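You operate a simulated robot arm through the tools that you are given. There is no shell and no other tool.

You are at the controls of a simulated robot arm. One attempt, no reset.

## Task
Heat the bearing on the post to the sheet's temperature and slide it onto the shaft in the vice.
Fine: switch off before you open the bar; shut the bar again.
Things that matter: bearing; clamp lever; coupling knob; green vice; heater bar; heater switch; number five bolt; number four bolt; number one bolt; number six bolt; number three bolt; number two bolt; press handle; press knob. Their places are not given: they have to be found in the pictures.

The check looks at the end state, three seconds after you hand in, the way a careful person would. Anything else that was tipped, shoved, dropped, spilled or broken makes it a failure. Flat cloth is picked up by pressing the open fingertips on it (5 to 10 N) and closing them slowly along it; thin cloth reads only 2 to 8 mm in the jaws.

## Robot
A 7-joint arm with a two-finger parallel gripper, fixed in place. Base frame: the origin is on the floor under the middle of its stand, x ahead of it, y to its left, z up. Lengths are in cm, angles in degrees, forces in N, time in s.
It reaches about 114.7 cm from its shoulder. Its first joint turns from -166.0 to 166.0 degrees. Payload 3.43 kg.
The TCP is the grasp point between the finger pads, 3 cm short of the fingertips. In the tool frame z runs along the fingers and y along their closing line. The gripper opens to 9.4 cm. The fingers are 2.8 cm wide and 1 cm thick; the gripper's body (5 by 9.6 cm) begins 5.5 cm behind the TCP.
Orientation is that of the tool frame in the base frame, as a unit quaternion [w, x, y, z]. With the fingers straight down and closing along the base's y, the tool's x points along the base's -x, its y along +y and its z along -z.

## Interface
- The arm moves only by the tool arm_command. Its argument "targets" is a list of rows, each an object of numbers (a shift or turn left out is 0, a gripper value left out holds the last): "dx", "dy", "dz": the shift along the tool's x, y, z in m; "wx", "wy", "wz": the turn, a rotation vector about the tool's x, y, z in degrees; "gripper": the finger opening in m, from 0 to 0.094. In form: [{"dx": .., "dy": .., "dz": .., "wx": .., "wy": .., "wz": .., "gripper": ..}, ...]. A call has 1 to 20 rows; each row shifts and turns the commanded pose from where the row before left it, along the tool's axes as they then stand. Rows are played at 5 a second. More than 5 cm and 8.6 degrees between two rows, or a gripper value outside its range, and nothing of the call is played. Where a pose cannot be reached the arm comes as near as it can. A force on the tool above 40 N (or 10 N above the force at the start of the call, whichever is more), or a blocked arm, ends the call early, and 0.2 s more pass. Each finger travels about 4.5 cm/s and halts on what it meets, pressing with about 32 N; the grip force reading is that of the motor and also rises with nothing between the fingers. The clock runs only during rows and for 0.2 s after the last one: add rows that do not move to give the fingers time. It gives the time, the measured TCP pose, the force on the tool (base axes), the opening and the grip force at its end, in the units of the frame above (readings bear some noise), with the torque about the TCP (base axes, N m) and any sound that the robot's microphone picked up, and new pictures: "pictures" is both (left out), scene, wrist or none.
- Cameras (640 x 400 px; columns grow to the right, rows downward): "scene" is fixed at [21.97, 49.78, 155.55]; the picture's right is [-0.04, -1.00, 0.00], its down [-0.57, 0.02, -0.82] and it looks along [0.82, -0.03, -0.57] (base axes); focal length 214 px, centre (320, 200). "wrist" rides on the gripper at [7.6, 1.4, -10.3] in the tool frame; the picture's right is [-0.18, 0.98, 0.00], its down [-0.75, -0.14, -0.64] and it looks along [-0.63, -0.12, 0.77] (tool axes); focal length 243 px, centre (320, 200).
- probe_pixels(camera, pixels): for up to 12 pixels [column, row] of the newest picture of that camera ("zoom" is the newest enlarged one), the place [x, y, z] in the base frame of the surface seen there, good to about 0.2 cm. The clock stands still meanwhile.
- zoom(camera, box): a new picture of the part [left, top, right, bottom] of that camera's present view, enlarged. The clock stands still meanwhile.
- close_job(): hands the job in; it is judged then, once.

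Leave the gripper open and the arm clear of the work at the hand-in unless told otherwise.

The tools are called by a JSON object that holds its "fn" and its "kwargs". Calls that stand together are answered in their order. arm_command: Moves the arm, as the interface text tells. Its arguments: {"type":"object","properties":{"targets":{"type":"array","items":{"type":"object","properties":{"dx":{"type":"number"},"dy":{"type":"number"},"dz":{"type":"number"},"wx":{"type":"number"},"wy":{"type":"number"},"wz":{"type":"number"},"gripper":{"type":"number"}}}},"pictures":{"type":"string","enum":["both","scene","wrist","none"]}},"required":["targets"]} The other tools are called the same way: probe_pixels (camera, pixels) gives the place of the surface under pixels of a picture; zoom (camera, box) takes an enlarged picture of a part of a camera's view; close_job () hands the job in.

At the start:

```text
time_s: 0.0
tool_pos: [58.0, -33.5, 123.27]
ee_rot: [0.0, 0.0, 1.0, 0.0]
ft_force: [-0.4, -1.1, -1.0]
wrist_torque: [0.0, -0.01, 0.01]
finger_gap: 9.41
finger_force: 0.0
```

scene: 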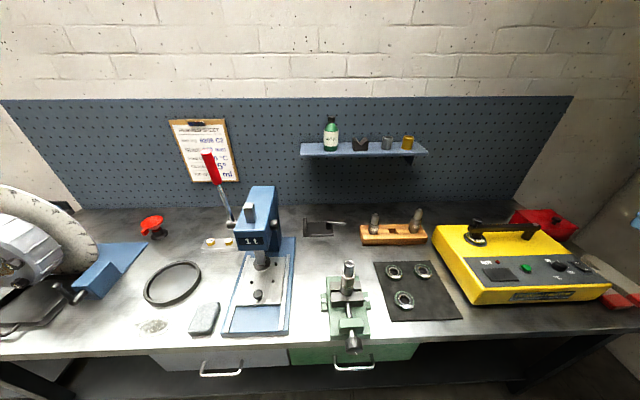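
wrist: 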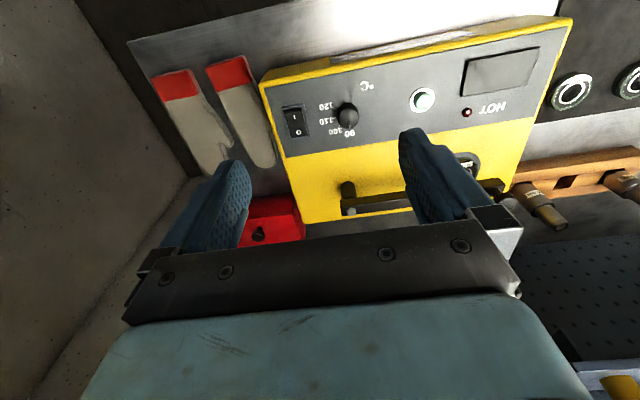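

I see a bench with a yellow induction heater on the right (around px 520,265), a vice with a shaft (px 348,280), bearings on a mat, and a sheet on the pegboard (px 203,150). I'll enlarge the sheet, the heater and the vice first.

{"fn": "zoom", "kwargs": {"camera": "scene", "box": [160, 110, 250, 190]}}

{"fn": "zoom", "kwargs": {"camera": "scene", "box": [420, 200, 640, 320]}}

{"fn": "zoom", "kwargs": {"camera": "scene", "box": [290, 190, 470, 360]}}

{"fn": "zoom", "kwargs": {"camera": "wrist", "box": [240, 0, 640, 250]}}

```text
5.00 times, centred on (205, 150) of scene
```

zoom: 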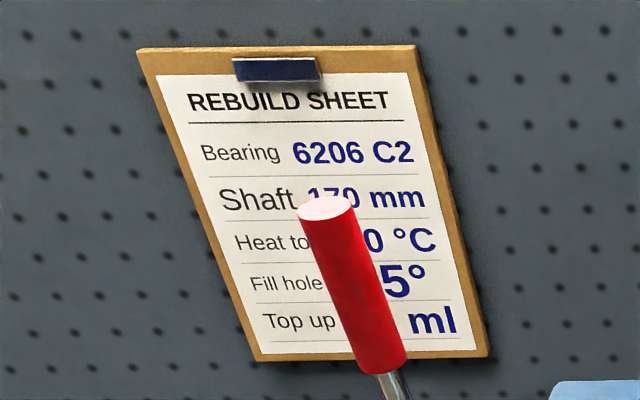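

```text
2.91 times, centred on (530, 260) of scene
```

zoom: 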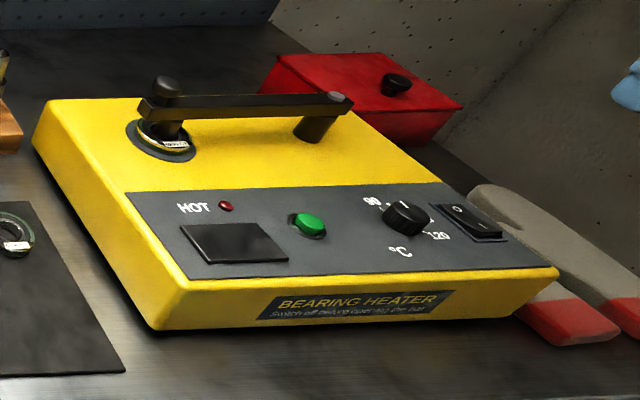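

```text
2.35 times, centred on (380, 275) of scene
```

zoom: 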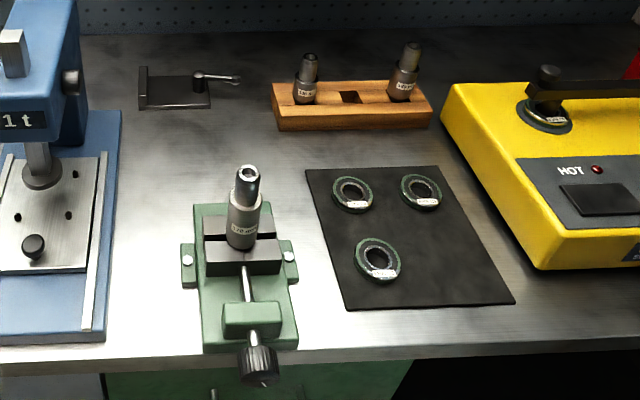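

```text
1.60 times, centred on (440, 125) of wrist
```

zoom: 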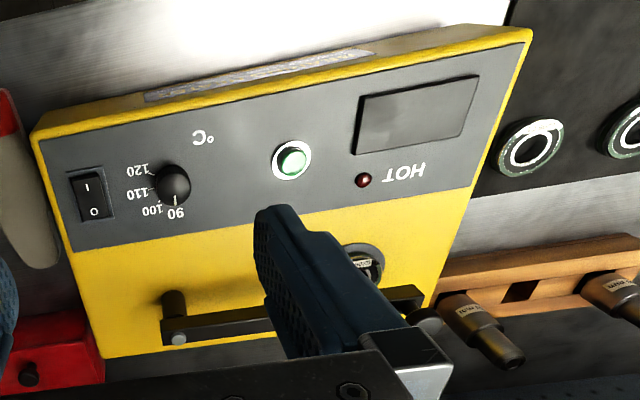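

The bearing sits on the heater post with the bar closed over it. The sheet's temperature is hidden behind the press handle: only "_0 °C" shows. I'll probe main places on the bench, then move the wrist camera to read the sheet.

{"fn": "probe_pixels", "kwargs": {"camera": "scene", "pixels": [[203, 150], [211, 165], [349, 265], [348, 300], [476, 236], [535, 230], [525, 268], [558, 266], [580, 266], [495, 273], [478, 228], [404, 297]]}}

{"fn": "zoom", "kwargs": {"camera": "scene", "box": [440, 205, 560, 280]}}

{"fn": "zoom", "kwargs": {"camera": "scene", "box": [310, 250, 390, 300]}}

```text
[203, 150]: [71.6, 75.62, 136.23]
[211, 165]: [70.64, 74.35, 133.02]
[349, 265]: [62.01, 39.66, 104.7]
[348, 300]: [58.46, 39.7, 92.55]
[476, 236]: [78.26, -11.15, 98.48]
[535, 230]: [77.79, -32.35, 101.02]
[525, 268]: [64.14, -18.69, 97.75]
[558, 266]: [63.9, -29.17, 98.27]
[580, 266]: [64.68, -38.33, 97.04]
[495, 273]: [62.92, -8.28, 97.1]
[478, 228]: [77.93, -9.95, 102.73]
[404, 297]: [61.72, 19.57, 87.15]
```

```text
5.33 times, centred on (500, 242) of scene
```

zoom: 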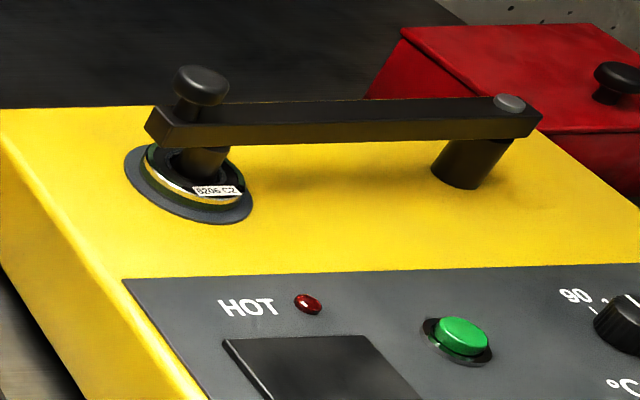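

```text
8.00 times, centred on (350, 275) of scene
```

zoom: 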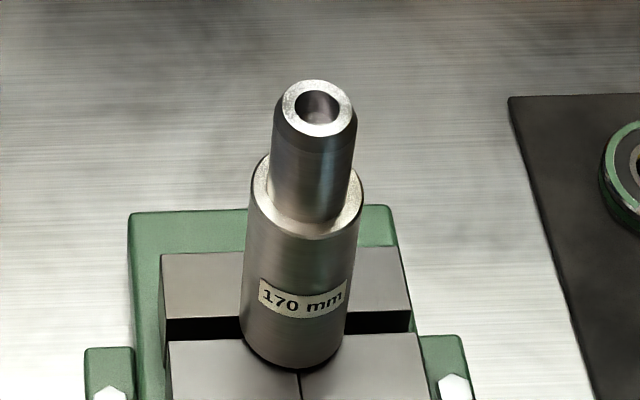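

The bearing on the post is labelled 6206 C2 and the shaft in the vice 170 mm, both matching the sheet. I'll probe the sheet, handle and pegboard for planning a camera viewpoint.

{"fn": "probe_pixels", "kwargs": {"camera": "scene", "pixels": [[185, 130], [228, 170], [100, 150], [500, 150], [208, 155], [217, 180], [228, 210], [262, 200], [330, 135], [365, 150], [150, 222], [268, 190]]}}

{"fn": "probe_pixels", "kwargs": {"camera": "zoom", "pixels": [[318, 106], [290, 90], [345, 100], [316, 200], [310, 220], [345, 225], [300, 298], [295, 350], [200, 300], [220, 360], [350, 350], [318, 84]]}}

```text
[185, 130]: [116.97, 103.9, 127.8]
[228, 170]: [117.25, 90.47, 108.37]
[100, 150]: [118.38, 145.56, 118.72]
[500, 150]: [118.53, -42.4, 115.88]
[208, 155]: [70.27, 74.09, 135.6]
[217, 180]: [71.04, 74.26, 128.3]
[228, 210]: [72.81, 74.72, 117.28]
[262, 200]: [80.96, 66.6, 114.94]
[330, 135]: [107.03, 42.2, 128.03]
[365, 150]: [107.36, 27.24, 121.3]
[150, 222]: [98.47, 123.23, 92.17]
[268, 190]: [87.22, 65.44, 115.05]
```

```text
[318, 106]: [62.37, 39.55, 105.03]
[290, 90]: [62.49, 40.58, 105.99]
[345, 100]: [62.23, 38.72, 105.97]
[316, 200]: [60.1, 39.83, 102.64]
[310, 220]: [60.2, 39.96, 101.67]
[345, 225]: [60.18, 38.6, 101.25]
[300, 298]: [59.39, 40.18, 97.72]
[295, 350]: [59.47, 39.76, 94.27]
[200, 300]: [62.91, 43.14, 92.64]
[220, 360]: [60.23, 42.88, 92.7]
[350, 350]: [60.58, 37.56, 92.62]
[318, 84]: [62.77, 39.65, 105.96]
```

The sheet is at about (117, 97, 118) on the pegboard and the handle at (71, 74) hides it from the scene camera only. I'll shift the arm left at height, then yaw left and pitch up so the wrist camera looks at the sheet.

{"fn": "arm_command", "kwargs": {"targets": [{"dy": 0.03, "dz": -0.005}, {"dy": 0.04, "dz": -0.005}, {"dy": 0.04, "dz": -0.005}, {"dy": 0.04, "dz": -0.005}, {"dy": 0.04, "dz": -0.005}, {"dy": 0.04, "dz": -0.005}, {"dy": 0.04, "dz": -0.005}, {"dy": 0.04, "dz": -0.005}, {"dy": 0.04, "dz": -0.005}, {"dy": 0.04, "dz": -0.005}, {"dy": 0.04}, {"dy": 0.04}, {"dy": 0.04}, {"dy": 0.03}, {}], "pictures": "none"}}

{"fn": "arm_command", "kwargs": {"targets": [{"wz": -8}, {"wz": -8}, {"wz": -8}, {"wz": -8}, {"wy": -8}, {"wy": -8}, {"wy": -8}, {"wy": -8}, {"wy": -8}, {"wy": -8}, {}], "pictures": "both"}}

```text
time_s: 3.2
tool_pos: [57.96, 20.59, 128.23]
ee_rot: [0.0, 0.0, 1.0, 0.0]
ft_force: [-0.3, -0.4, 0.3]
wrist_torque: [0.02, 0.01, -0.03]
finger_gap: 9.41
finger_force: 0.0
```

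```text
time_s: 5.6
tool_pos: [57.9, 20.37, 128.22]
ee_rot: [0.392, -0.251, 0.878, 0.112]
ft_force: [0.4, -0.6, 0.0]
wrist_torque: [-0.02, 0.03, 0.02]
finger_gap: 9.42
finger_force: 0.0
```

scene: 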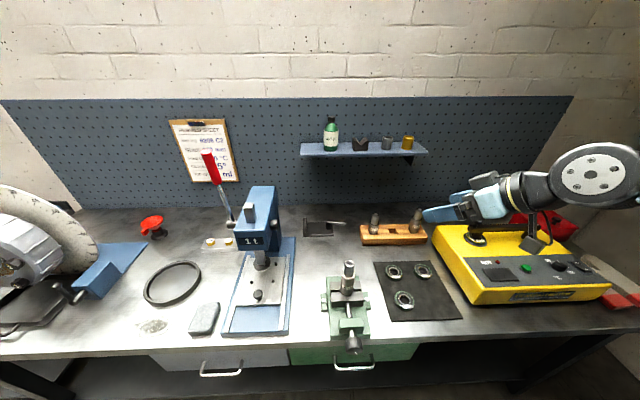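
wrist: 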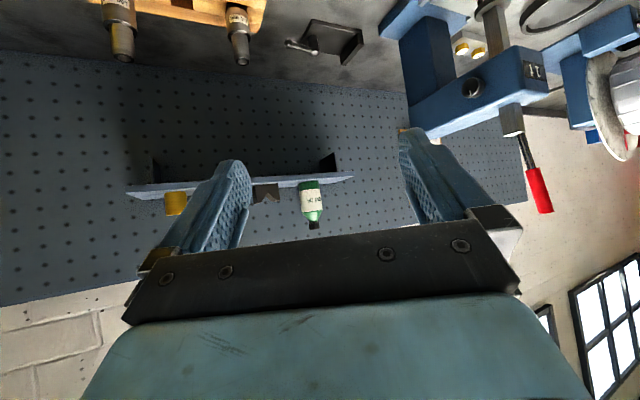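

The sheet is behind the right finger (around px 425,150 in wrist view). I'll yaw about 24° further left so it falls between the fingers.

{"fn": "arm_command", "kwargs": {"targets": [{"wx": -5.9, "wz": -5.3}, {"wx": -5.9, "wz": -5.3}, {"wx": -5.9, "wz": -5.3}, {}], "pictures": "wrist"}}

```text
time_s: 6.6
tool_pos: [57.99, 20.61, 128.23]
ee_rot: [0.359, -0.428, 0.807, 0.191]
ft_force: [-1.0, -0.5, -0.2]
wrist_torque: [0.0, 0.0, -0.02]
finger_gap: 9.4
finger_force: 0.2
```

wrist: 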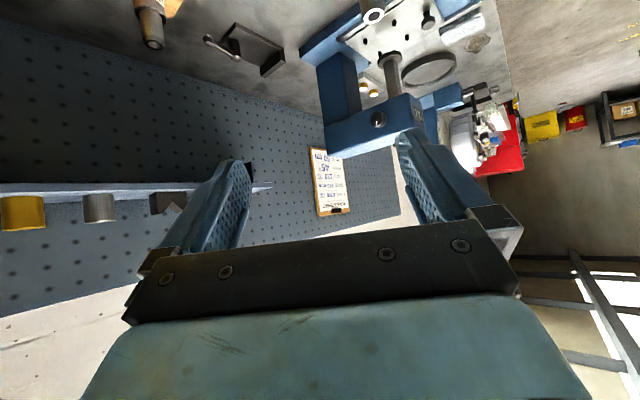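

The sheet is now visible upside down at px (328,180) in the wrist view. I'll enlarge it.

{"fn": "zoom", "kwargs": {"camera": "wrist", "box": [296, 142, 360, 222]}}

```text
5.00 times, centred on (328, 182) of wrist
```

zoom: 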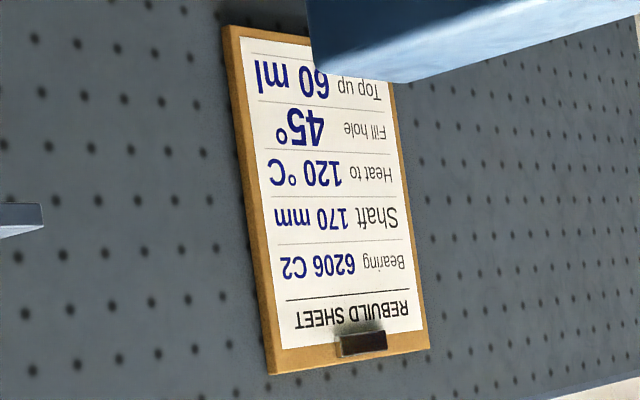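

It reads "Heat to 120 °C" upside down. I'll enlarge that line to be certain.

{"fn": "zoom", "kwargs": {"camera": "wrist", "box": [320, 170, 344, 185]}}

```text
16.00 times, centred on (332, 178) of wrist
```

zoom: 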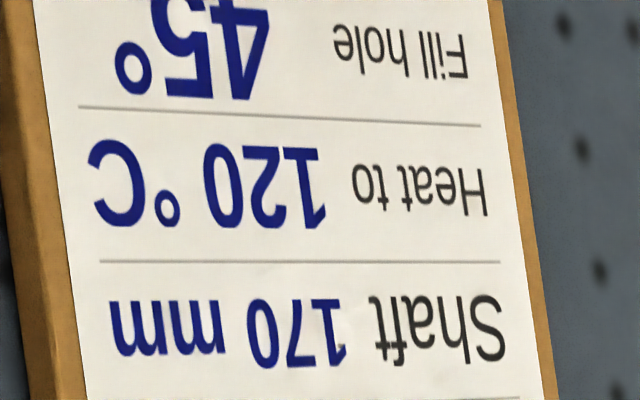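

It's 120 °C. I'll undo the yaw and pitch and go back over the heater to look at the panel from close.

{"fn": "arm_command", "kwargs": {"targets": [{"wx": 5.9, "wz": 5.3}, {"wx": 5.9, "wz": 5.3}, {"wx": 5.9, "wz": 5.3}, {"wy": 8}, {"wy": 8}, {"wy": 8}, {"wy": 8}, {"wy": 8}, {"wy": 8}, {"wz": 8}, {"wz": 8}, {"wz": 8}, {"wz": 8}, {}], "pictures": "none"}}

{"fn": "arm_command", "kwargs": {"targets": [{"dy": -0.03}, {"dy": -0.04}, {"dy": -0.04}, {"dy": -0.04}, {"dy": -0.04}, {"dy": -0.04}, {"dy": -0.04}, {"dy": -0.04}, {"dy": -0.04}, {"dy": -0.04}, {"dy": -0.04}, {"dy": -0.03}, {"dx": 0.03}, {"dx": 0.03}, {"dx": 0.02}, {}], "pictures": "both"}}

```text
time_s: 9.6
tool_pos: [57.95, 20.48, 128.36]
ee_rot: [0.0, 0.0, 1.0, 0.0]
ft_force: [0.1, 0.0, -0.1]
wrist_torque: [0.01, 0.02, 0.01]
finger_gap: 9.42
finger_force: 0.1
```

```text
time_s: 13.0
tool_pos: [49.76, -25.64, 128.26]
ee_rot: [0.0, 0.0, 1.0, 0.0]
ft_force: [0.5, -0.3, 0.2]
wrist_torque: [0.0, -0.01, 0.01]
finger_gap: 9.43
finger_force: 0.2
```

scene: 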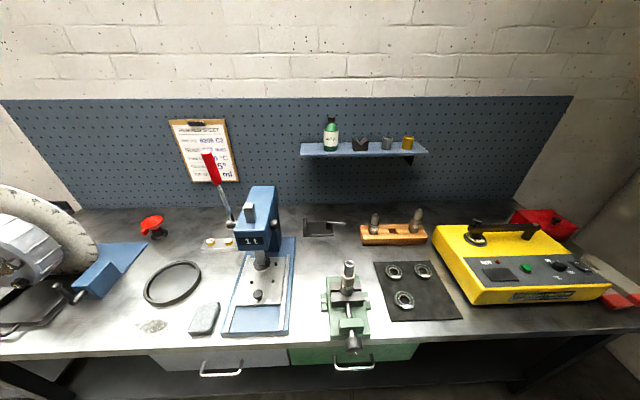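
wrist: 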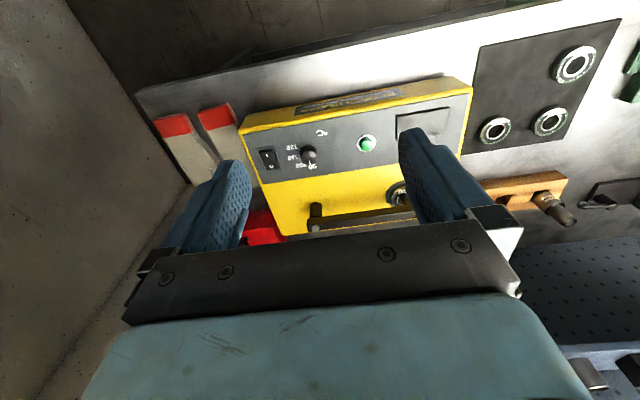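

The whole panel is in view at wrist px (250–470, 90–190). I'll enlarge it and the bar region.

{"fn": "zoom", "kwargs": {"camera": "wrist", "box": [250, 125, 394, 215]}}

{"fn": "zoom", "kwargs": {"camera": "wrist", "box": [290, 125, 330, 180]}}

{"fn": "zoom", "kwargs": {"camera": "wrist", "box": [280, 90, 480, 130]}}

```text
4.44 times, centred on (322, 170) of wrist
```

zoom: 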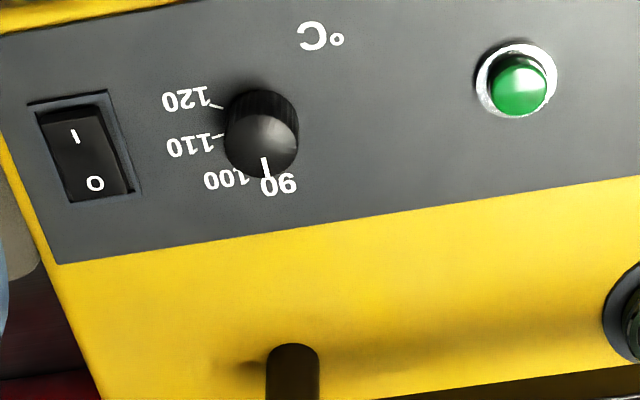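

```text
7.27 times, centred on (310, 152) of wrist
```

zoom: 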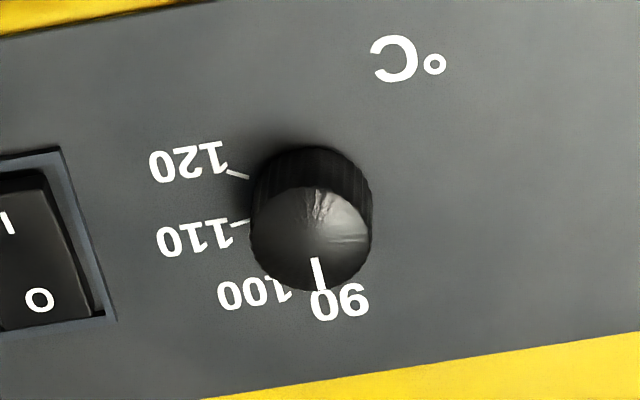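

```text
3.20 times, centred on (380, 110) of wrist
```

zoom: 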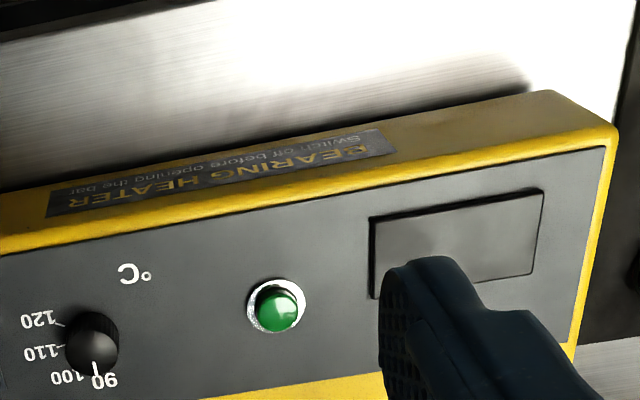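

The dial points at 90 and has to go to 120, clockwise seen from above. I'll re-zoom the dial and probe tick marks, knob, switch, and button for geometry.

{"fn": "zoom", "kwargs": {"camera": "wrist", "box": [256, 125, 336, 175]}}

{"fn": "probe_pixels", "kwargs": {"camera": "scene", "pixels": [[476, 224], [476, 229], [530, 228], [530, 233], [480, 232], [534, 225], [462, 290], [600, 285], [437, 228], [545, 227], [476, 236], [460, 260]]}}

```text
8.00 times, centred on (296, 150) of wrist
```

zoom: 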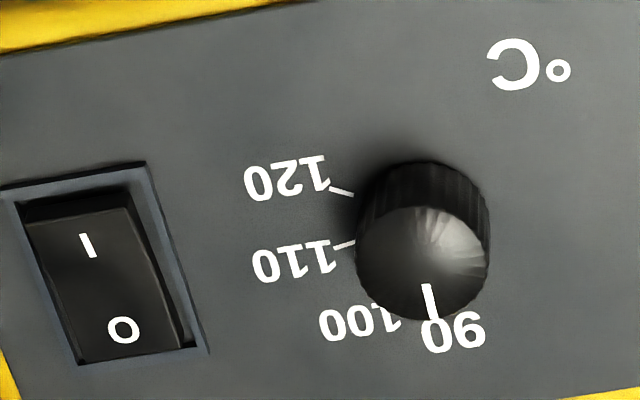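

```text
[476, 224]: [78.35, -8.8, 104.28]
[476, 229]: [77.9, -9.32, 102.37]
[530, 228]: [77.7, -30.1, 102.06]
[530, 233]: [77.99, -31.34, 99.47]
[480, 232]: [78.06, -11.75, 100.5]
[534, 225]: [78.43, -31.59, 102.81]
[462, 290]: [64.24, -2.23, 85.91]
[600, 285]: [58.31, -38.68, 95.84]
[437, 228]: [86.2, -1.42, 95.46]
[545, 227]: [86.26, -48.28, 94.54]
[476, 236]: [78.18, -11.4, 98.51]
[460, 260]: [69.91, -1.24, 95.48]
```

{"fn": "probe_pixels", "kwargs": {"camera": "zoom", "pixels": [[350, 194], [332, 188], [352, 243], [336, 247], [425, 260], [428, 286], [433, 316], [370, 215], [486, 220], [88, 245], [124, 330], [105, 210]]}}

{"fn": "probe_pixels", "kwargs": {"camera": "wrist", "pixels": [[367, 144], [313, 225], [316, 208], [393, 192], [264, 150], [330, 120], [340, 180], [420, 125], [310, 145], [398, 200], [360, 212], [262, 225]]}}

```text
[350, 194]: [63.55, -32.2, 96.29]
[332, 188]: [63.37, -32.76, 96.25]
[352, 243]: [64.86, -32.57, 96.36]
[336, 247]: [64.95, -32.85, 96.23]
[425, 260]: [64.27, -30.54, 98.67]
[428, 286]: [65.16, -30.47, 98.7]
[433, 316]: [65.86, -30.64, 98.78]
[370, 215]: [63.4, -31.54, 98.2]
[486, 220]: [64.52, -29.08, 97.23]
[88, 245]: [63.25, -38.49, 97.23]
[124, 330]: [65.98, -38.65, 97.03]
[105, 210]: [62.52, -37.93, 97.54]
```

```text
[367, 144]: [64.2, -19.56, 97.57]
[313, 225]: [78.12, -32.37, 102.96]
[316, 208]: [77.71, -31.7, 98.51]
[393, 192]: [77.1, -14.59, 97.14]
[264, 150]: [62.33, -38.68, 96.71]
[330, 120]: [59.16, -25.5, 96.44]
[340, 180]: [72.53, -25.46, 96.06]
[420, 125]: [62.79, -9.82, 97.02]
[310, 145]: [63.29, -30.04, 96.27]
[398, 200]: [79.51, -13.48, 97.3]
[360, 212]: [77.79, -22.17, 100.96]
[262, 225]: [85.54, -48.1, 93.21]
```

Geometry: panel top z≈96.3, dial centre ≈(64.3,-30.5) top z 98.7, ticks about 36° apart so 120 lies about 108° clockwise of 90. I'll move above the dial, opening 5 cm, turn the tool -54° and look before descending.

{"fn": "arm_command", "kwargs": {"targets": [{"dx": -0.03, "dy": -0.01, "dz": 0.02, "gripper": 0.05}, {"dx": -0.04, "dy": -0.01, "dz": 0.04}, {"dx": -0.04, "dy": -0.01, "dz": 0.04}, {"dx": -0.036, "dy": -0.0186, "dz": 0.04}, {"dz": 0.04}, {"dz": 0.03, "wz": -8}, {"dz": 0.01, "wz": -8}, {"wz": -8}, {"wz": -8}, {"wz": -8}, {"wz": -8}, {"wz": -6}, {}], "pictures": "both"}}

```text
refused: row 2 steps farther than a row can; nothing moved
```

Row 2 stepped farther than 5 cm in total; I'll split the motion into smaller steps.

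{"fn": "arm_command", "kwargs": {"targets": [{"dx": -0.03, "dy": -0.01, "dz": 0.02, "gripper": 0.05}, {"dx": -0.03, "dy": -0.01, "dz": 0.03}, {"dx": -0.03, "dy": -0.01, "dz": 0.03}, {"dx": -0.03, "dy": -0.01, "dz": 0.03}, {"dx": -0.026, "dy": -0.0086, "dz": 0.03}, {"dz": 0.04}, {"dz": 0.03, "wz": -8}, {"dz": 0.01, "wz": -8}, {"wz": -8}, {"wz": -8}, {"wz": -8}, {"wz": -8}, {"wz": -6}, {}], "pictures": "both"}}

```text
time_s: 16.0
tool_pos: [64.67, -30.35, 106.33]
ee_rot: [0.0, -0.455, 0.89, 0.001]
ft_force: [0.3, -0.4, 0.5]
wrist_torque: [0.0, 0.03, -0.02]
finger_gap: 4.99
finger_force: 0.0
```

scene: 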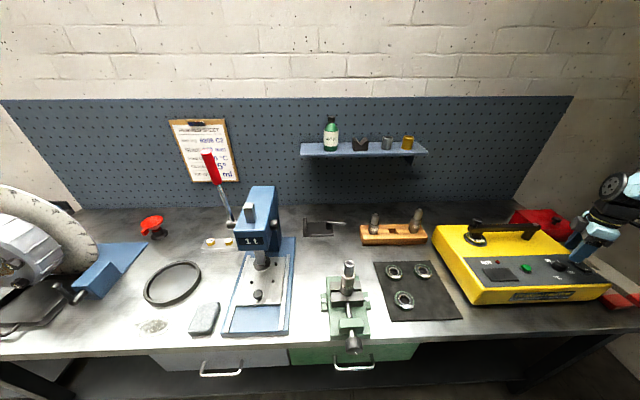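
wrist: 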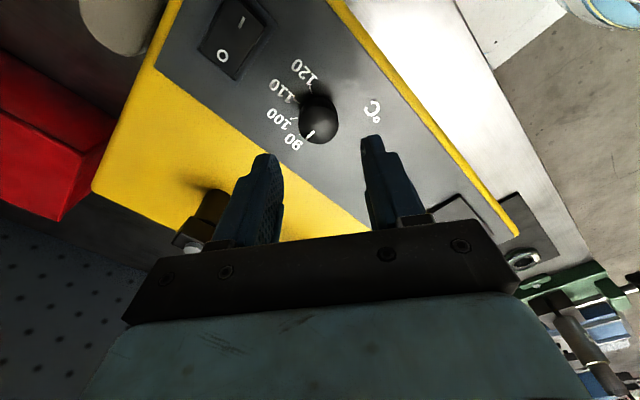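

The dial sits between the fingertips (px 317,118). I'll enlarge it and probe the knob's top and the ticks for the exact centre.

{"fn": "zoom", "kwargs": {"camera": "wrist", "box": [261, 45, 389, 125]}}

{"fn": "zoom", "kwargs": {"camera": "wrist", "box": [253, 60, 381, 160]}}

```text
5.00 times, centred on (325, 85) of wrist
```

zoom: 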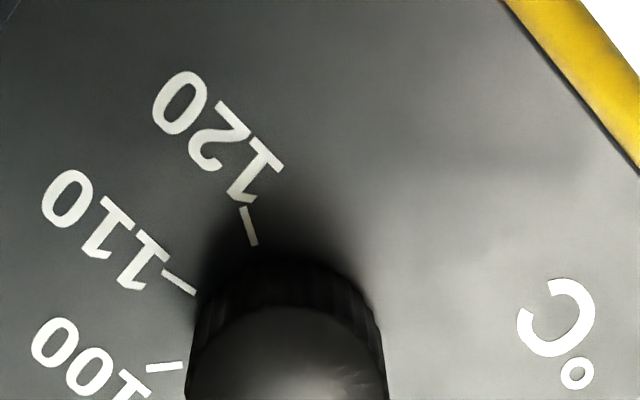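

```text
4.00 times, centred on (317, 110) of wrist
```

zoom: 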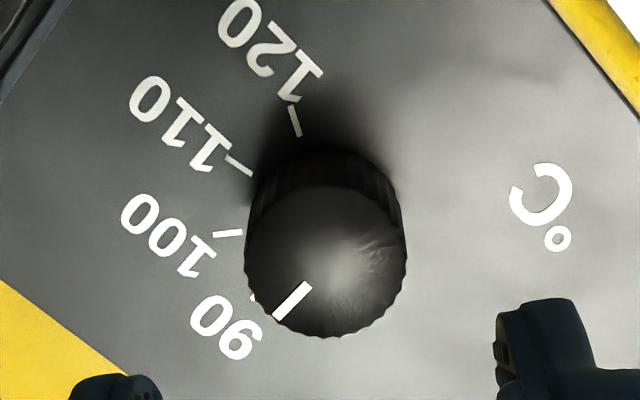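

{"fn": "probe_pixels", "kwargs": {"camera": "zoom", "pixels": [[290, 106], [299, 135], [227, 157], [250, 173], [214, 234], [241, 232], [327, 262], [308, 285], [277, 317], [250, 260], [402, 260], [335, 332]]}}

```text
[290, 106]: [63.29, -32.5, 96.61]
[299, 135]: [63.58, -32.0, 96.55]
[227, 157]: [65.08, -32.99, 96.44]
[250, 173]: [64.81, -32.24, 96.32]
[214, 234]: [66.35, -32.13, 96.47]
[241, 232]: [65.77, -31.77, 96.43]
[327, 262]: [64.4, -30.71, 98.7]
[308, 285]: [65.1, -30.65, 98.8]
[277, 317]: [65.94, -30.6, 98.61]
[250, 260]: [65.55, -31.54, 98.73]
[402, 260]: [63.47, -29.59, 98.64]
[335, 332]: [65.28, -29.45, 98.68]
```

The ticks come out 40° apart (90 at 0°, 120 at 120° clockwise), knob centre ≈(64.55,-30.6). I'll fine-centre, turn 6° more, descend to TCP z≈99.8 and close on the knob.

{"fn": "arm_command", "kwargs": {"targets": [{"dx": 0.0023, "dy": -0.001, "wz": -6}, {"dz": 0.02}, {"dz": 0.02}, {"dz": 0.0245}, {"gripper": 0.022}, {}, {}, {}, {}], "pictures": "wrist"}}

```text
time_s: 18.0
tool_pos: [64.63, -30.44, 99.56]
ee_rot: [0.0, -0.5, 0.866, 0.0]
ft_force: [3.4, -4.9, -1.8]
wrist_torque: [-0.18, -0.15, -0.01]
finger_gap: 3.15
finger_force: 44.6
```

wrist: 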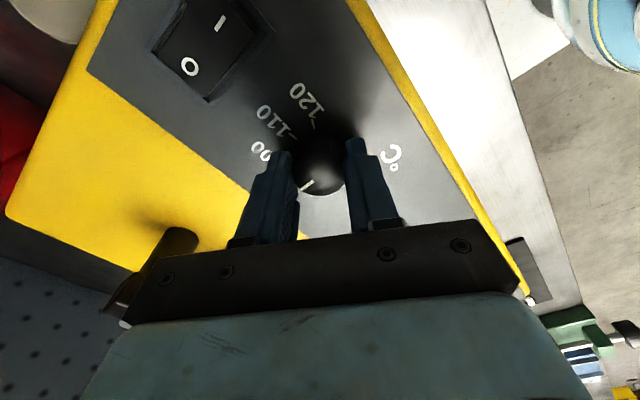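

The jaws hold the knob (gap 3.15 cm) with a slight side force of about 5 N along -tool y. I'll ease 1 mm that way and turn clockwise 120° in 8° steps.

{"fn": "arm_command", "kwargs": {"targets": [{"dy": -0.001}, {"wz": 8}, {"wz": 8}, {"wz": 8}, {"wz": 8}, {"wz": 8}, {"wz": 8}, {"wz": 8}, {"wz": 8}, {"wz": 8}, {"wz": 8}, {"wz": 8}, {"wz": 8}, {"wz": 8}, {"wz": 8}, {"wz": 8}, {}], "pictures": "both"}}

```text
time_s: 19.5
tool_pos: [64.6, -30.48, 99.7]
ee_rot: [-0.002, -0.17, 0.985, 0.002]
ft_force: [-1.0, 3.9, -4.7]
wrist_torque: [-0.2, -0.47, -0.01]
finger_gap: 3.14
finger_force: 45.3
stopped in row 7: the force on the tool passed its limit at 40 N (the readings are from after the stop); the commanded pose is now the measured one
```

scene: 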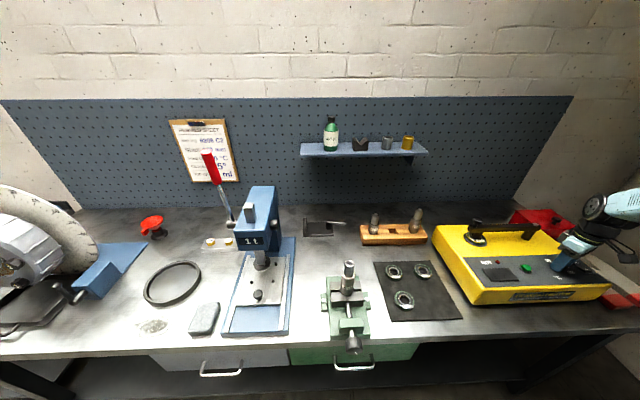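
wrist: 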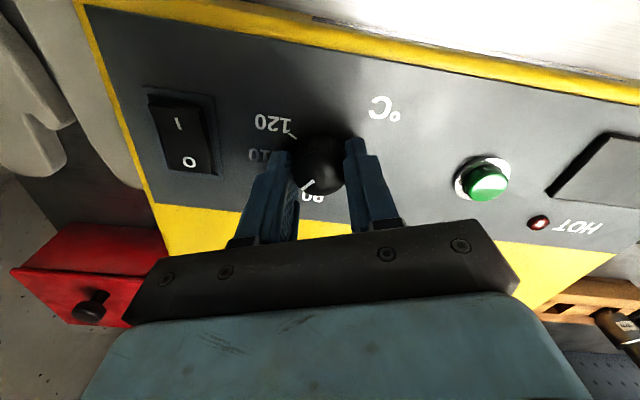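

The knob turned with the fingers about 40°, then a side force tripped the limit, so my turning axis is a little off the knob's. I'll re-centre by opening and closing here and read the force.

{"fn": "arm_command", "kwargs": {"targets": [{"gripper": 0.05}, {}, {}, {"dy": 0.0005}], "pictures": "wrist"}}

{"fn": "zoom", "kwargs": {"camera": "wrist", "box": [240, 90, 400, 210]}}

```text
time_s: 20.5
tool_pos: [64.6, -30.56, 99.79]
ee_rot: [-0.001, -0.171, 0.985, 0.002]
ft_force: [-0.9, 0.2, 0.6]
wrist_torque: [-0.01, 0.0, 0.03]
finger_gap: 4.99
finger_force: 0.1
```

wrist: 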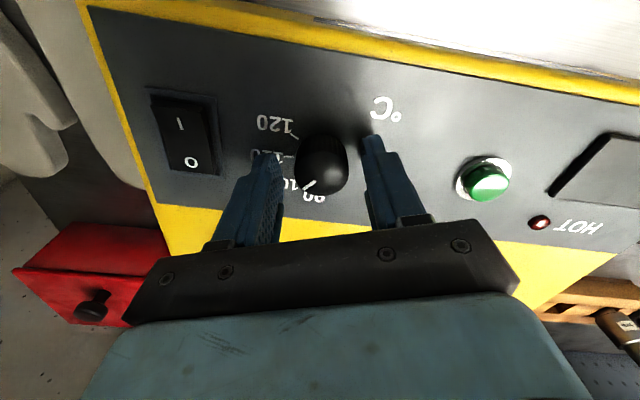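

```text
3.33 times, centred on (320, 150) of wrist
```

zoom: 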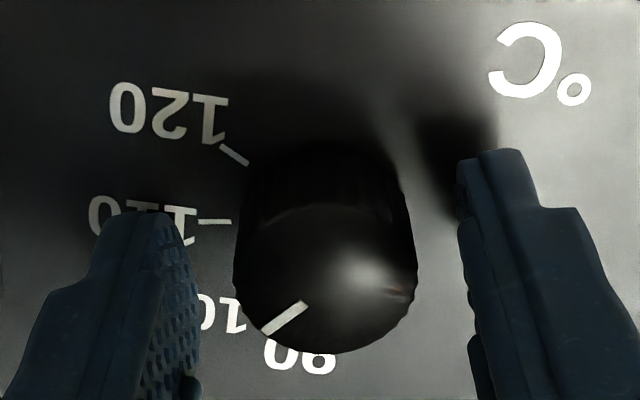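

The pointer is now between 90 and 110, near 100. I'll close again to centre on the knob and read the side force.

{"fn": "arm_command", "kwargs": {"targets": [{"gripper": 0.022}, {}, {}, {}], "pictures": "none"}}

```text
time_s: 21.5
tool_pos: [64.54, -30.55, 99.71]
ee_rot: [-0.002, -0.17, 0.985, 0.002]
ft_force: [-5.0, 9.8, -1.9]
wrist_torque: [0.0, 0.18, 0.0]
finger_gap: 3.13
finger_force: 45.2
```

Side force about 11 N along +tool y; I'll shift 1 mm that way and re-read.

{"fn": "arm_command", "kwargs": {"targets": [{"dy": 0.001}, {}], "pictures": "none"}}

```text
time_s: 22.1
tool_pos: [64.56, -30.65, 99.79]
ee_rot: [-0.002, -0.17, 0.985, 0.001]
ft_force: [2.1, 1.8, -5.9]
wrist_torque: [-0.36, 0.12, 0.02]
finger_gap: 3.13
finger_force: 45.0
```

Force is nearly zero now. I'll turn on in small portions and watch the force.

{"fn": "arm_command", "kwargs": {"targets": [{"wz": 5}, {"wz": 5}, {"wz": 5}, {"wz": 5}, {}], "pictures": "none"}}

```text
time_s: 23.3
tool_pos: [64.63, -30.61, 99.78]
ee_rot: [-0.002, 0.005, 1.0, 0.001]
ft_force: [7.8, -11.5, 0.6]
wrist_torque: [-0.47, -0.16, -0.02]
finger_gap: 3.15
finger_force: 44.9
```

Side force is (7.8, -11.5) N at 0° tool turn; I'll ease toward it (+x 0.7 mm, -y 1 mm) and continue.

{"fn": "arm_command", "kwargs": {"targets": [{"dx": -0.0007, "dy": -0.001}, {"wz": 5}, {"wz": 5}, {}], "pictures": "none"}}

```text
time_s: 24.3
tool_pos: [64.63, -30.48, 99.81]
ee_rot: [-0.002, 0.09, 0.996, 0.0]
ft_force: [5.0, -2.2, 8.4]
wrist_torque: [-0.01, 0.29, 0.0]
finger_gap: 3.11
finger_force: 44.8
```

{"fn": "arm_command", "kwargs": {"targets": [{"wz": 5}, {"wz": 5}, {"wz": 5}, {"wz": 5}, {}], "pictures": "wrist"}}

```text
time_s: 25.5
tool_pos: [64.49, -30.46, 99.82]
ee_rot: [-0.004, 0.263, 0.965, 0.001]
ft_force: [-4.9, 8.0, -4.1]
wrist_torque: [-0.39, -0.77, 0.04]
finger_gap: 3.16
finger_force: 44.9
```

wrist: 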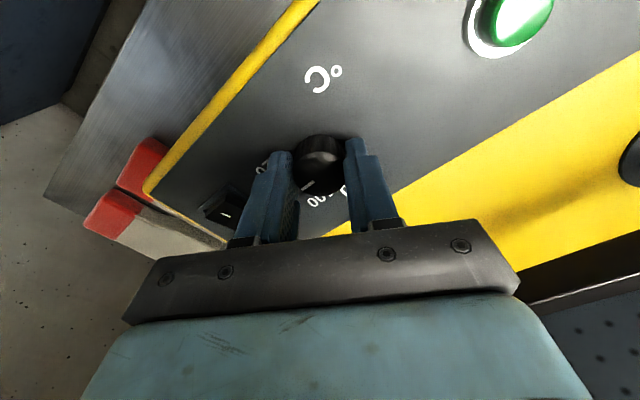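

The tool has turned 90° in total with the pointer moving along. I'll ease off the side force and turn the remaining 30°.

{"fn": "arm_command", "kwargs": {"targets": [{"dx": 0.0008, "dy": 0.0004}, {"wz": 5}, {"wz": 5}, {"wz": 5}, {}], "pictures": "none"}}

{"fn": "arm_command", "kwargs": {"targets": [{"wz": 5}, {"wz": 5}, {"wz": 5}, {}], "pictures": "none"}}

```text
time_s: 26.7
tool_pos: [64.54, -30.57, 99.7]
ee_rot: [-0.003, 0.387, 0.922, 0.0]
ft_force: [1.4, -2.8, -14.7]
wrist_torque: [-0.76, -0.65, -0.02]
finger_gap: 3.14
finger_force: 45.3
```

```text
time_s: 27.7
tool_pos: [64.44, -30.41, 99.67]
ee_rot: [-0.003, 0.503, 0.864, 0.001]
ft_force: [-4.8, -3.2, -12.4]
wrist_torque: [-0.25, 0.08, -0.01]
finger_gap: 3.14
finger_force: 45.2
```

Total turn is 120°. I'll open, lift about 7 cm and turn the tool back to look at the dial.

{"fn": "arm_command", "kwargs": {"targets": [{"gripper": 0.055}, {}, {}, {"dz": -0.03}, {"dz": -0.04}, {"wz": -8}, {"wz": -8}, {"wz": -8}, {"wz": -8}, {"wz": -8}, {"wz": -8}, {"wz": -8}, {"wz": -4}, {"dx": 0.02}, {}], "pictures": "both"}}

{"fn": "zoom", "kwargs": {"camera": "wrist", "box": [240, 70, 400, 170]}}

```text
time_s: 30.9
tool_pos: [62.64, -30.45, 106.89]
ee_rot: [-0.002, 0.003, 1.0, 0.001]
ft_force: [-0.9, 0.1, 0.2]
wrist_torque: [0.01, 0.01, -0.01]
finger_gap: 5.49
finger_force: 0.1
```

scene: 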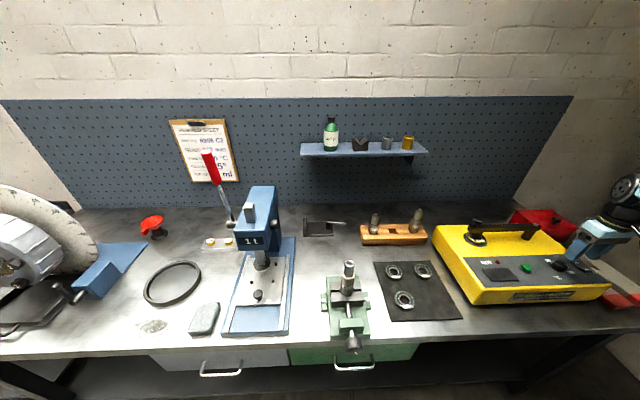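
wrist: 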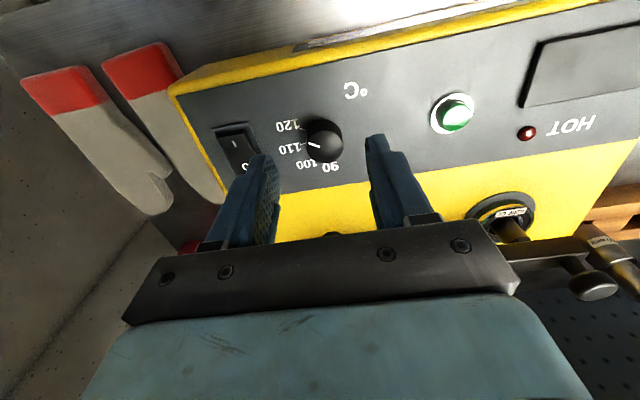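

```text
4.00 times, centred on (320, 120) of wrist
```

zoom: 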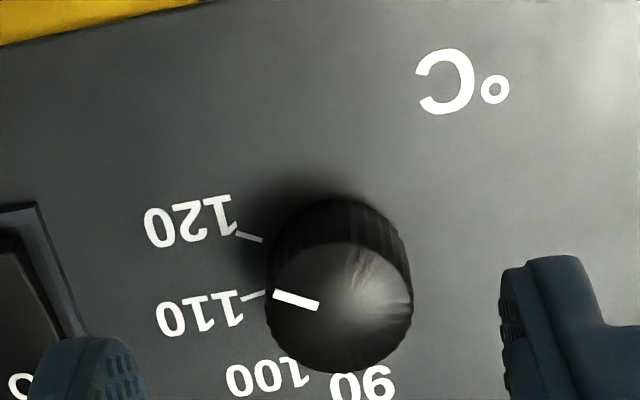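

By ray geometry the pointer now stands at ≈119° and the 120 tick at ≈118°. I'll check from the scene camera too, and take a look at the rocker.

{"fn": "zoom", "kwargs": {"camera": "scene", "box": [536, 250, 600, 290]}}

{"fn": "probe_pixels", "kwargs": {"camera": "zoom", "pixels": [[318, 306], [320, 200]]}}

```text
10.00 times, centred on (568, 270) of scene
```

zoom: 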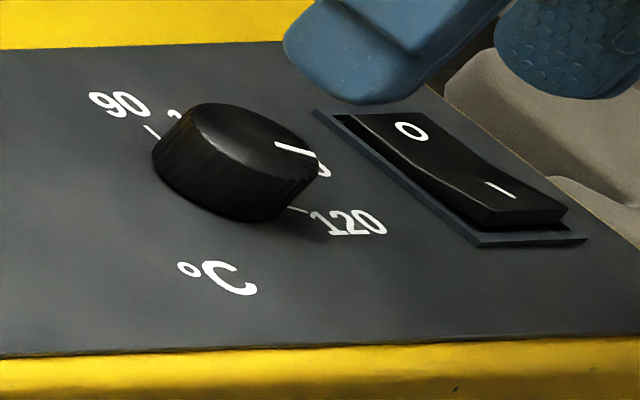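

```text
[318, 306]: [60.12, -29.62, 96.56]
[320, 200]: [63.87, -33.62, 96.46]
```

The dial stands at 120 (pointer parallel to the 120 tick), and the rocker is at O (off), with the I end raised near x≈62.5. I'll close the fingers and move in front of the rocker to look at it closely.

{"fn": "arm_command", "kwargs": {"targets": [{"dx": 0.02, "dy": -0.02, "gripper": 0.0}, {"dx": 0.02, "dy": -0.03}, {"dy": -0.03}, {}, {}, {}], "pictures": "wrist"}}

{"fn": "zoom", "kwargs": {"camera": "wrist", "box": [260, 80, 380, 155]}}

```text
time_s: 32.3
tool_pos: [58.35, -38.72, 106.68]
ee_rot: [-0.002, 0.003, 1.0, 0.002]
ft_force: [0.6, 0.1, -0.2]
wrist_torque: [0.03, 0.0, 0.01]
finger_gap: 0.0
finger_force: 32.1
```

wrist: 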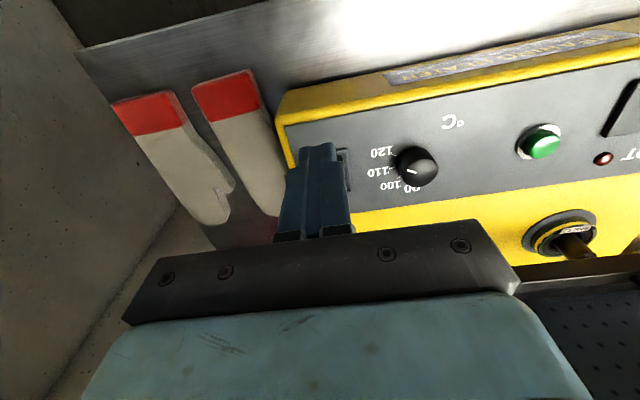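

```text
5.33 times, centred on (320, 118) of wrist
```

zoom: 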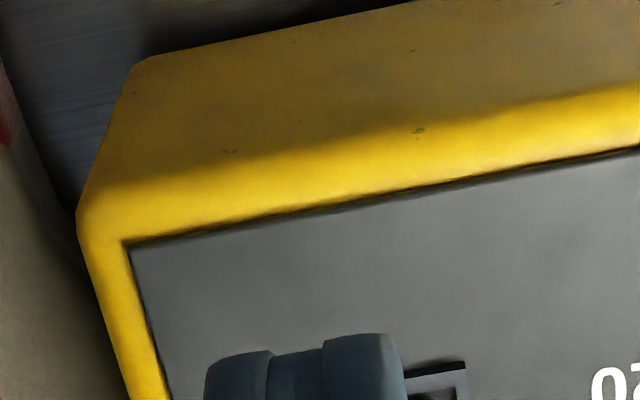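

The closed fingers hide the rocker here. I'll use the scene camera to probe the rocker's outline.

{"fn": "zoom", "kwargs": {"camera": "scene", "box": [562, 250, 602, 280]}}

```text
13.33 times, centred on (582, 265) of scene
```

zoom: 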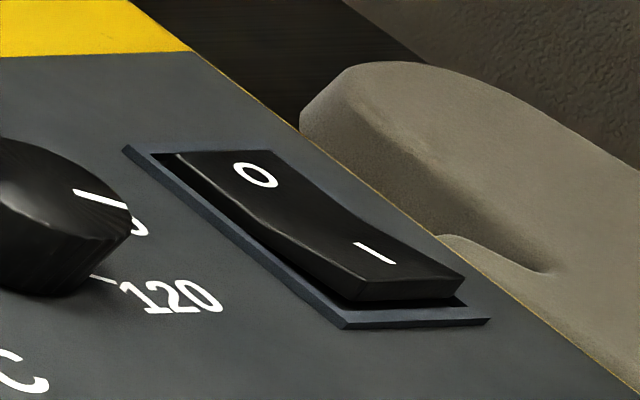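

{"fn": "probe_pixels", "kwargs": {"camera": "zoom", "pixels": [[345, 325], [485, 322], [130, 152], [362, 290], [455, 288], [370, 285], [375, 252], [185, 160], [265, 155], [255, 173], [300, 225], [400, 240]]}}

```text
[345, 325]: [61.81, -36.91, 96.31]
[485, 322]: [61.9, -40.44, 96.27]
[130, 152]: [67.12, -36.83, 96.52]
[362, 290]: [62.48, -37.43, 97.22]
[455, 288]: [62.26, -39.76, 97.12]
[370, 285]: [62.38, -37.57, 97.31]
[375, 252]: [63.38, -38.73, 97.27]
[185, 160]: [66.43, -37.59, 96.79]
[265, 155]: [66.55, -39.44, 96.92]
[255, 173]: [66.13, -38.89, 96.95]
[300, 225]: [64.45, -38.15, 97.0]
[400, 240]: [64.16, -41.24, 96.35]
```

Rocker spans x 62.3–66.6, y -37.5 to -39.8, with its I end at z≈97.3. I'll move the closed fingertips over the I end at (62.9,-38.65) with tips just above, then press gently.

{"fn": "arm_command", "kwargs": {"targets": [{"dx": -0.025}, {"dx": -0.0205, "dy": 0.0007}, {"dz": 0.025}, {"dz": 0.025}, {"dz": 0.009}, {}], "pictures": "scene"}}

{"fn": "zoom", "kwargs": {"camera": "scene", "box": [550, 240, 614, 280]}}

```text
time_s: 33.7
tool_pos: [63.02, -38.21, 101.12]
ee_rot: [-0.002, 0.004, 1.0, 0.001]
ft_force: [0.2, -0.6, -0.3]
wrist_torque: [0.02, -0.01, -0.02]
finger_gap: 0.01
finger_force: 32.0
```

scene: 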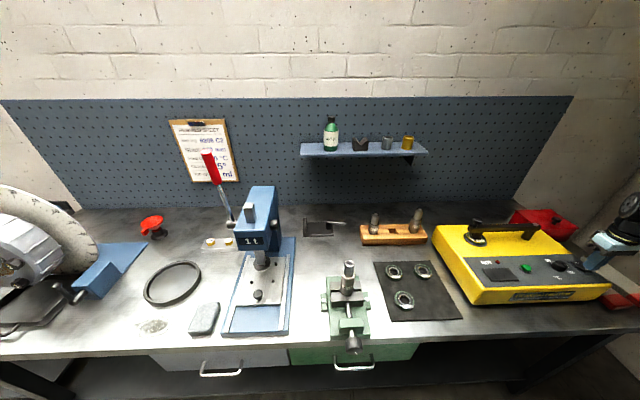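

```text
10.00 times, centred on (582, 260) of scene
```

zoom: 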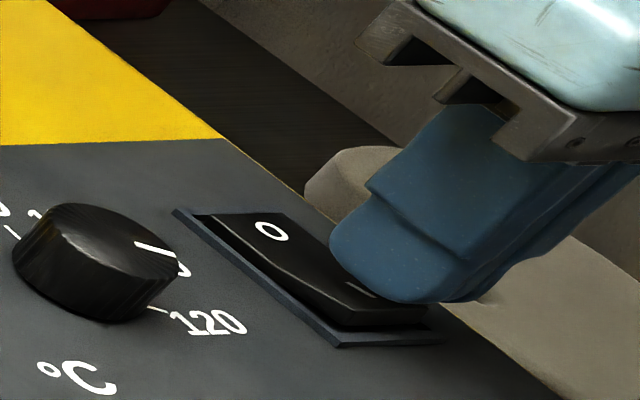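

The closed fingertips hover just over the I end. I'll press down in 2–3 mm steps.

{"fn": "arm_command", "kwargs": {"targets": [{"dz": 0.003}, {"dz": 0.003}, {"dz": 0.002}, {"dz": 0.002}, {}], "pictures": "none"}}

```text
time_s: 34.9
tool_pos: [62.88, -38.31, 100.11]
ee_rot: [-0.001, 0.004, 1.0, 0.001]
ft_force: [-2.7, 3.5, 22.6]
wrist_torque: [0.14, -0.25, -0.23]
finger_gap: 0.0
finger_force: 32.0
```

There's 22.6 N on the tip at TCP z 100.1. I'll look at the rocker and panel.

{"fn": "arm_command", "kwargs": {"targets": [{"dz": 0.001}, {}], "pictures": "both"}}

{"fn": "zoom", "kwargs": {"camera": "scene", "box": [550, 240, 614, 280]}}

{"fn": "zoom", "kwargs": {"camera": "scene", "box": [470, 245, 566, 305]}}

```text
time_s: 35.3
tool_pos: [62.97, -38.31, 100.07]
ee_rot: [0.0, 0.005, 1.0, 0.0]
ft_force: [-2.6, 1.8, 7.5]
wrist_torque: [0.05, -0.03, -0.02]
finger_gap: 0.02
finger_force: 32.2
stopped in row 2: the force on the tool passed its limit at 41 N (the readings are from after the stop); the commanded pose is now the measured one
```

scene: 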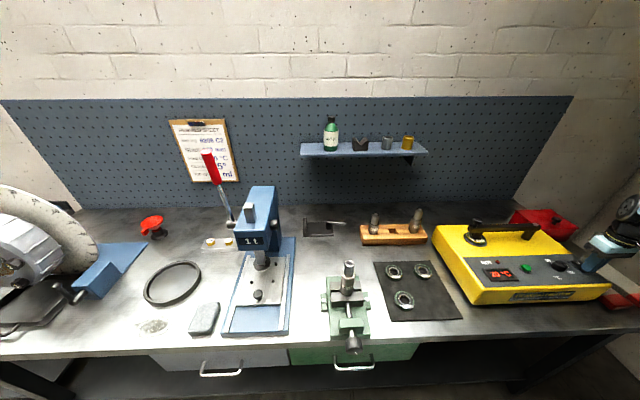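
wrist: 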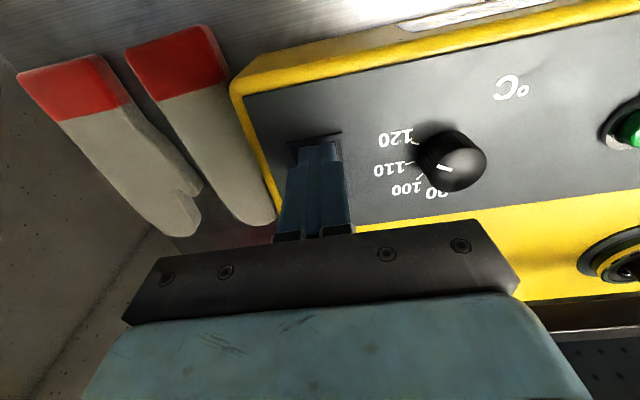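

```text
10.00 times, centred on (582, 260) of scene
```

zoom: 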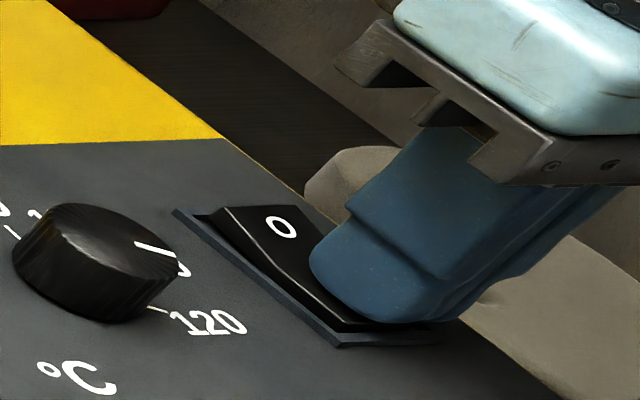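

```text
6.67 times, centred on (518, 275) of scene
```

zoom: 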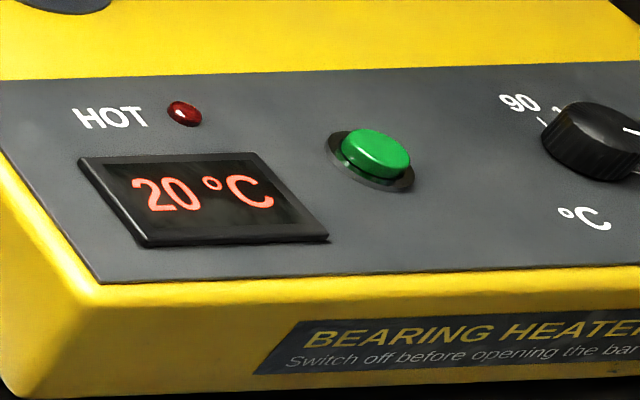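

The rocker flipped to I and the display reads 20 °C. I'll lift off and wait a couple of seconds to see if it heats on its own or needs the green button.

{"fn": "arm_command", "kwargs": {"targets": [{"dz": -0.02}, {"dz": -0.04}, {"dz": -0.03}, {}, {}, {}, {}, {}, {}, {}], "pictures": "scene"}}

{"fn": "zoom", "kwargs": {"camera": "scene", "box": [470, 230, 600, 305]}}

```text
time_s: 37.5
tool_pos: [63.08, -38.65, 109.04]
ee_rot: [0.0, 0.003, 1.0, 0.001]
ft_force: [0.4, -1.2, -0.1]
wrist_torque: [0.01, -0.03, 0.01]
finger_gap: 0.0
finger_force: 31.7
```

scene: 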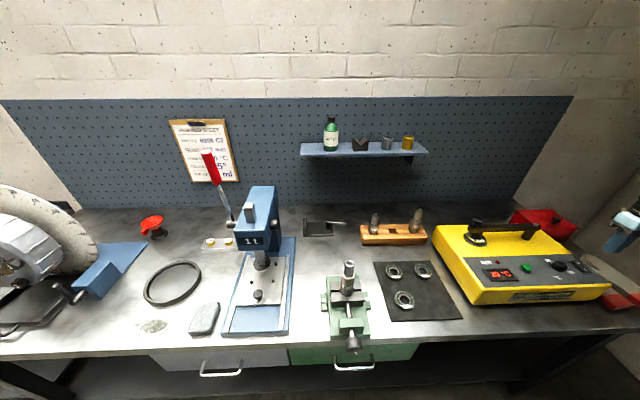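

```text
4.92 times, centred on (535, 268) of scene
```

zoom: 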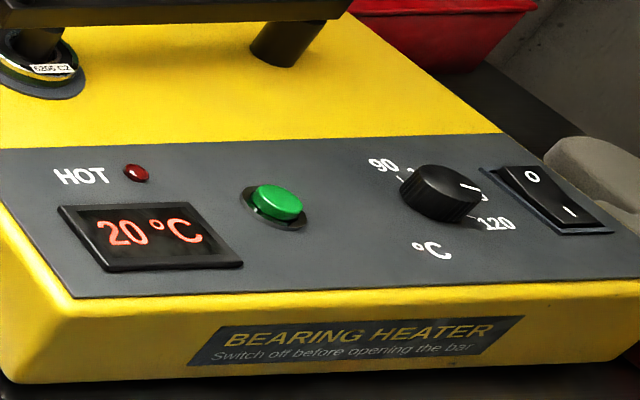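

It stays at 20 °C, so the green button must start it. I'll probe the button.

{"fn": "probe_pixels", "kwargs": {"camera": "zoom", "pixels": [[280, 202], [262, 195], [298, 205], [275, 190], [282, 215], [250, 215], [270, 225], [300, 222]]}}

```text
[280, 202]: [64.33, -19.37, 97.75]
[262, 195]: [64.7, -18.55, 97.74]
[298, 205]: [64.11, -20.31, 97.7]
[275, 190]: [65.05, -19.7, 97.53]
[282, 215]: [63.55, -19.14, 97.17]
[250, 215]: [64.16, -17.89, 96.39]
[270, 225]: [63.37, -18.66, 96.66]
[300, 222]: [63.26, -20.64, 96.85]
```

Button centre ≈(64.35,-19.5), top z 97.75. I'll move the closed fingers over it and come down to just above.

{"fn": "arm_command", "kwargs": {"targets": [{"dy": 0.03, "dx": -0.013}, {"dy": 0.04}, {"dy": 0.04}, {"dy": 0.04}, {"dy": 0.03}, {"dy": 0.0115}, {"dz": 0.03}, {"dz": 0.03}, {"dz": 0.015}, {}], "pictures": "scene"}}

{"fn": "zoom", "kwargs": {"camera": "scene", "box": [480, 230, 576, 290]}}

```text
time_s: 39.7
tool_pos: [64.32, -19.06, 101.49]
ee_rot: [0.0, 0.005, 1.0, 0.001]
ft_force: [-0.5, -0.7, -1.4]
wrist_torque: [0.01, -0.01, -0.01]
finger_gap: 0.01
finger_force: 31.6
```

scene: 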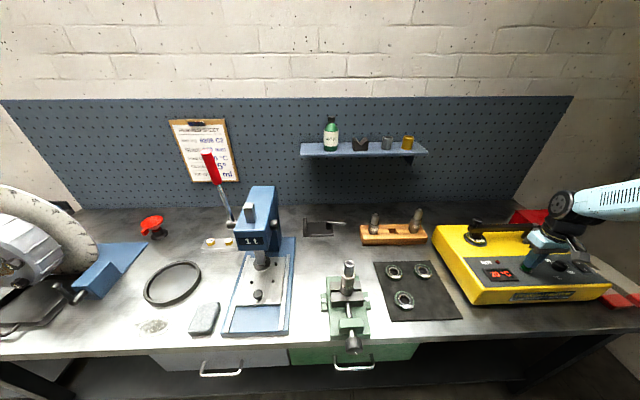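

```text
6.67 times, centred on (528, 260) of scene
```

zoom: 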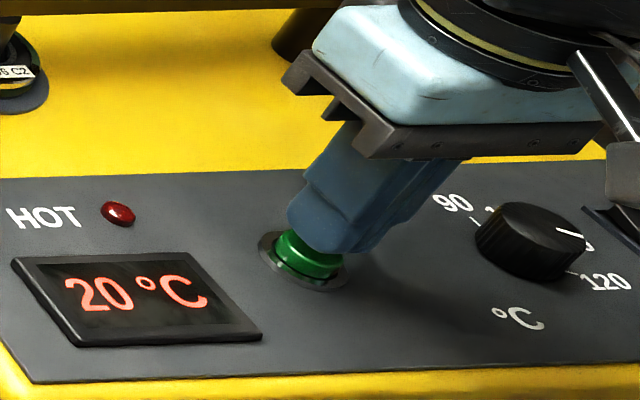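

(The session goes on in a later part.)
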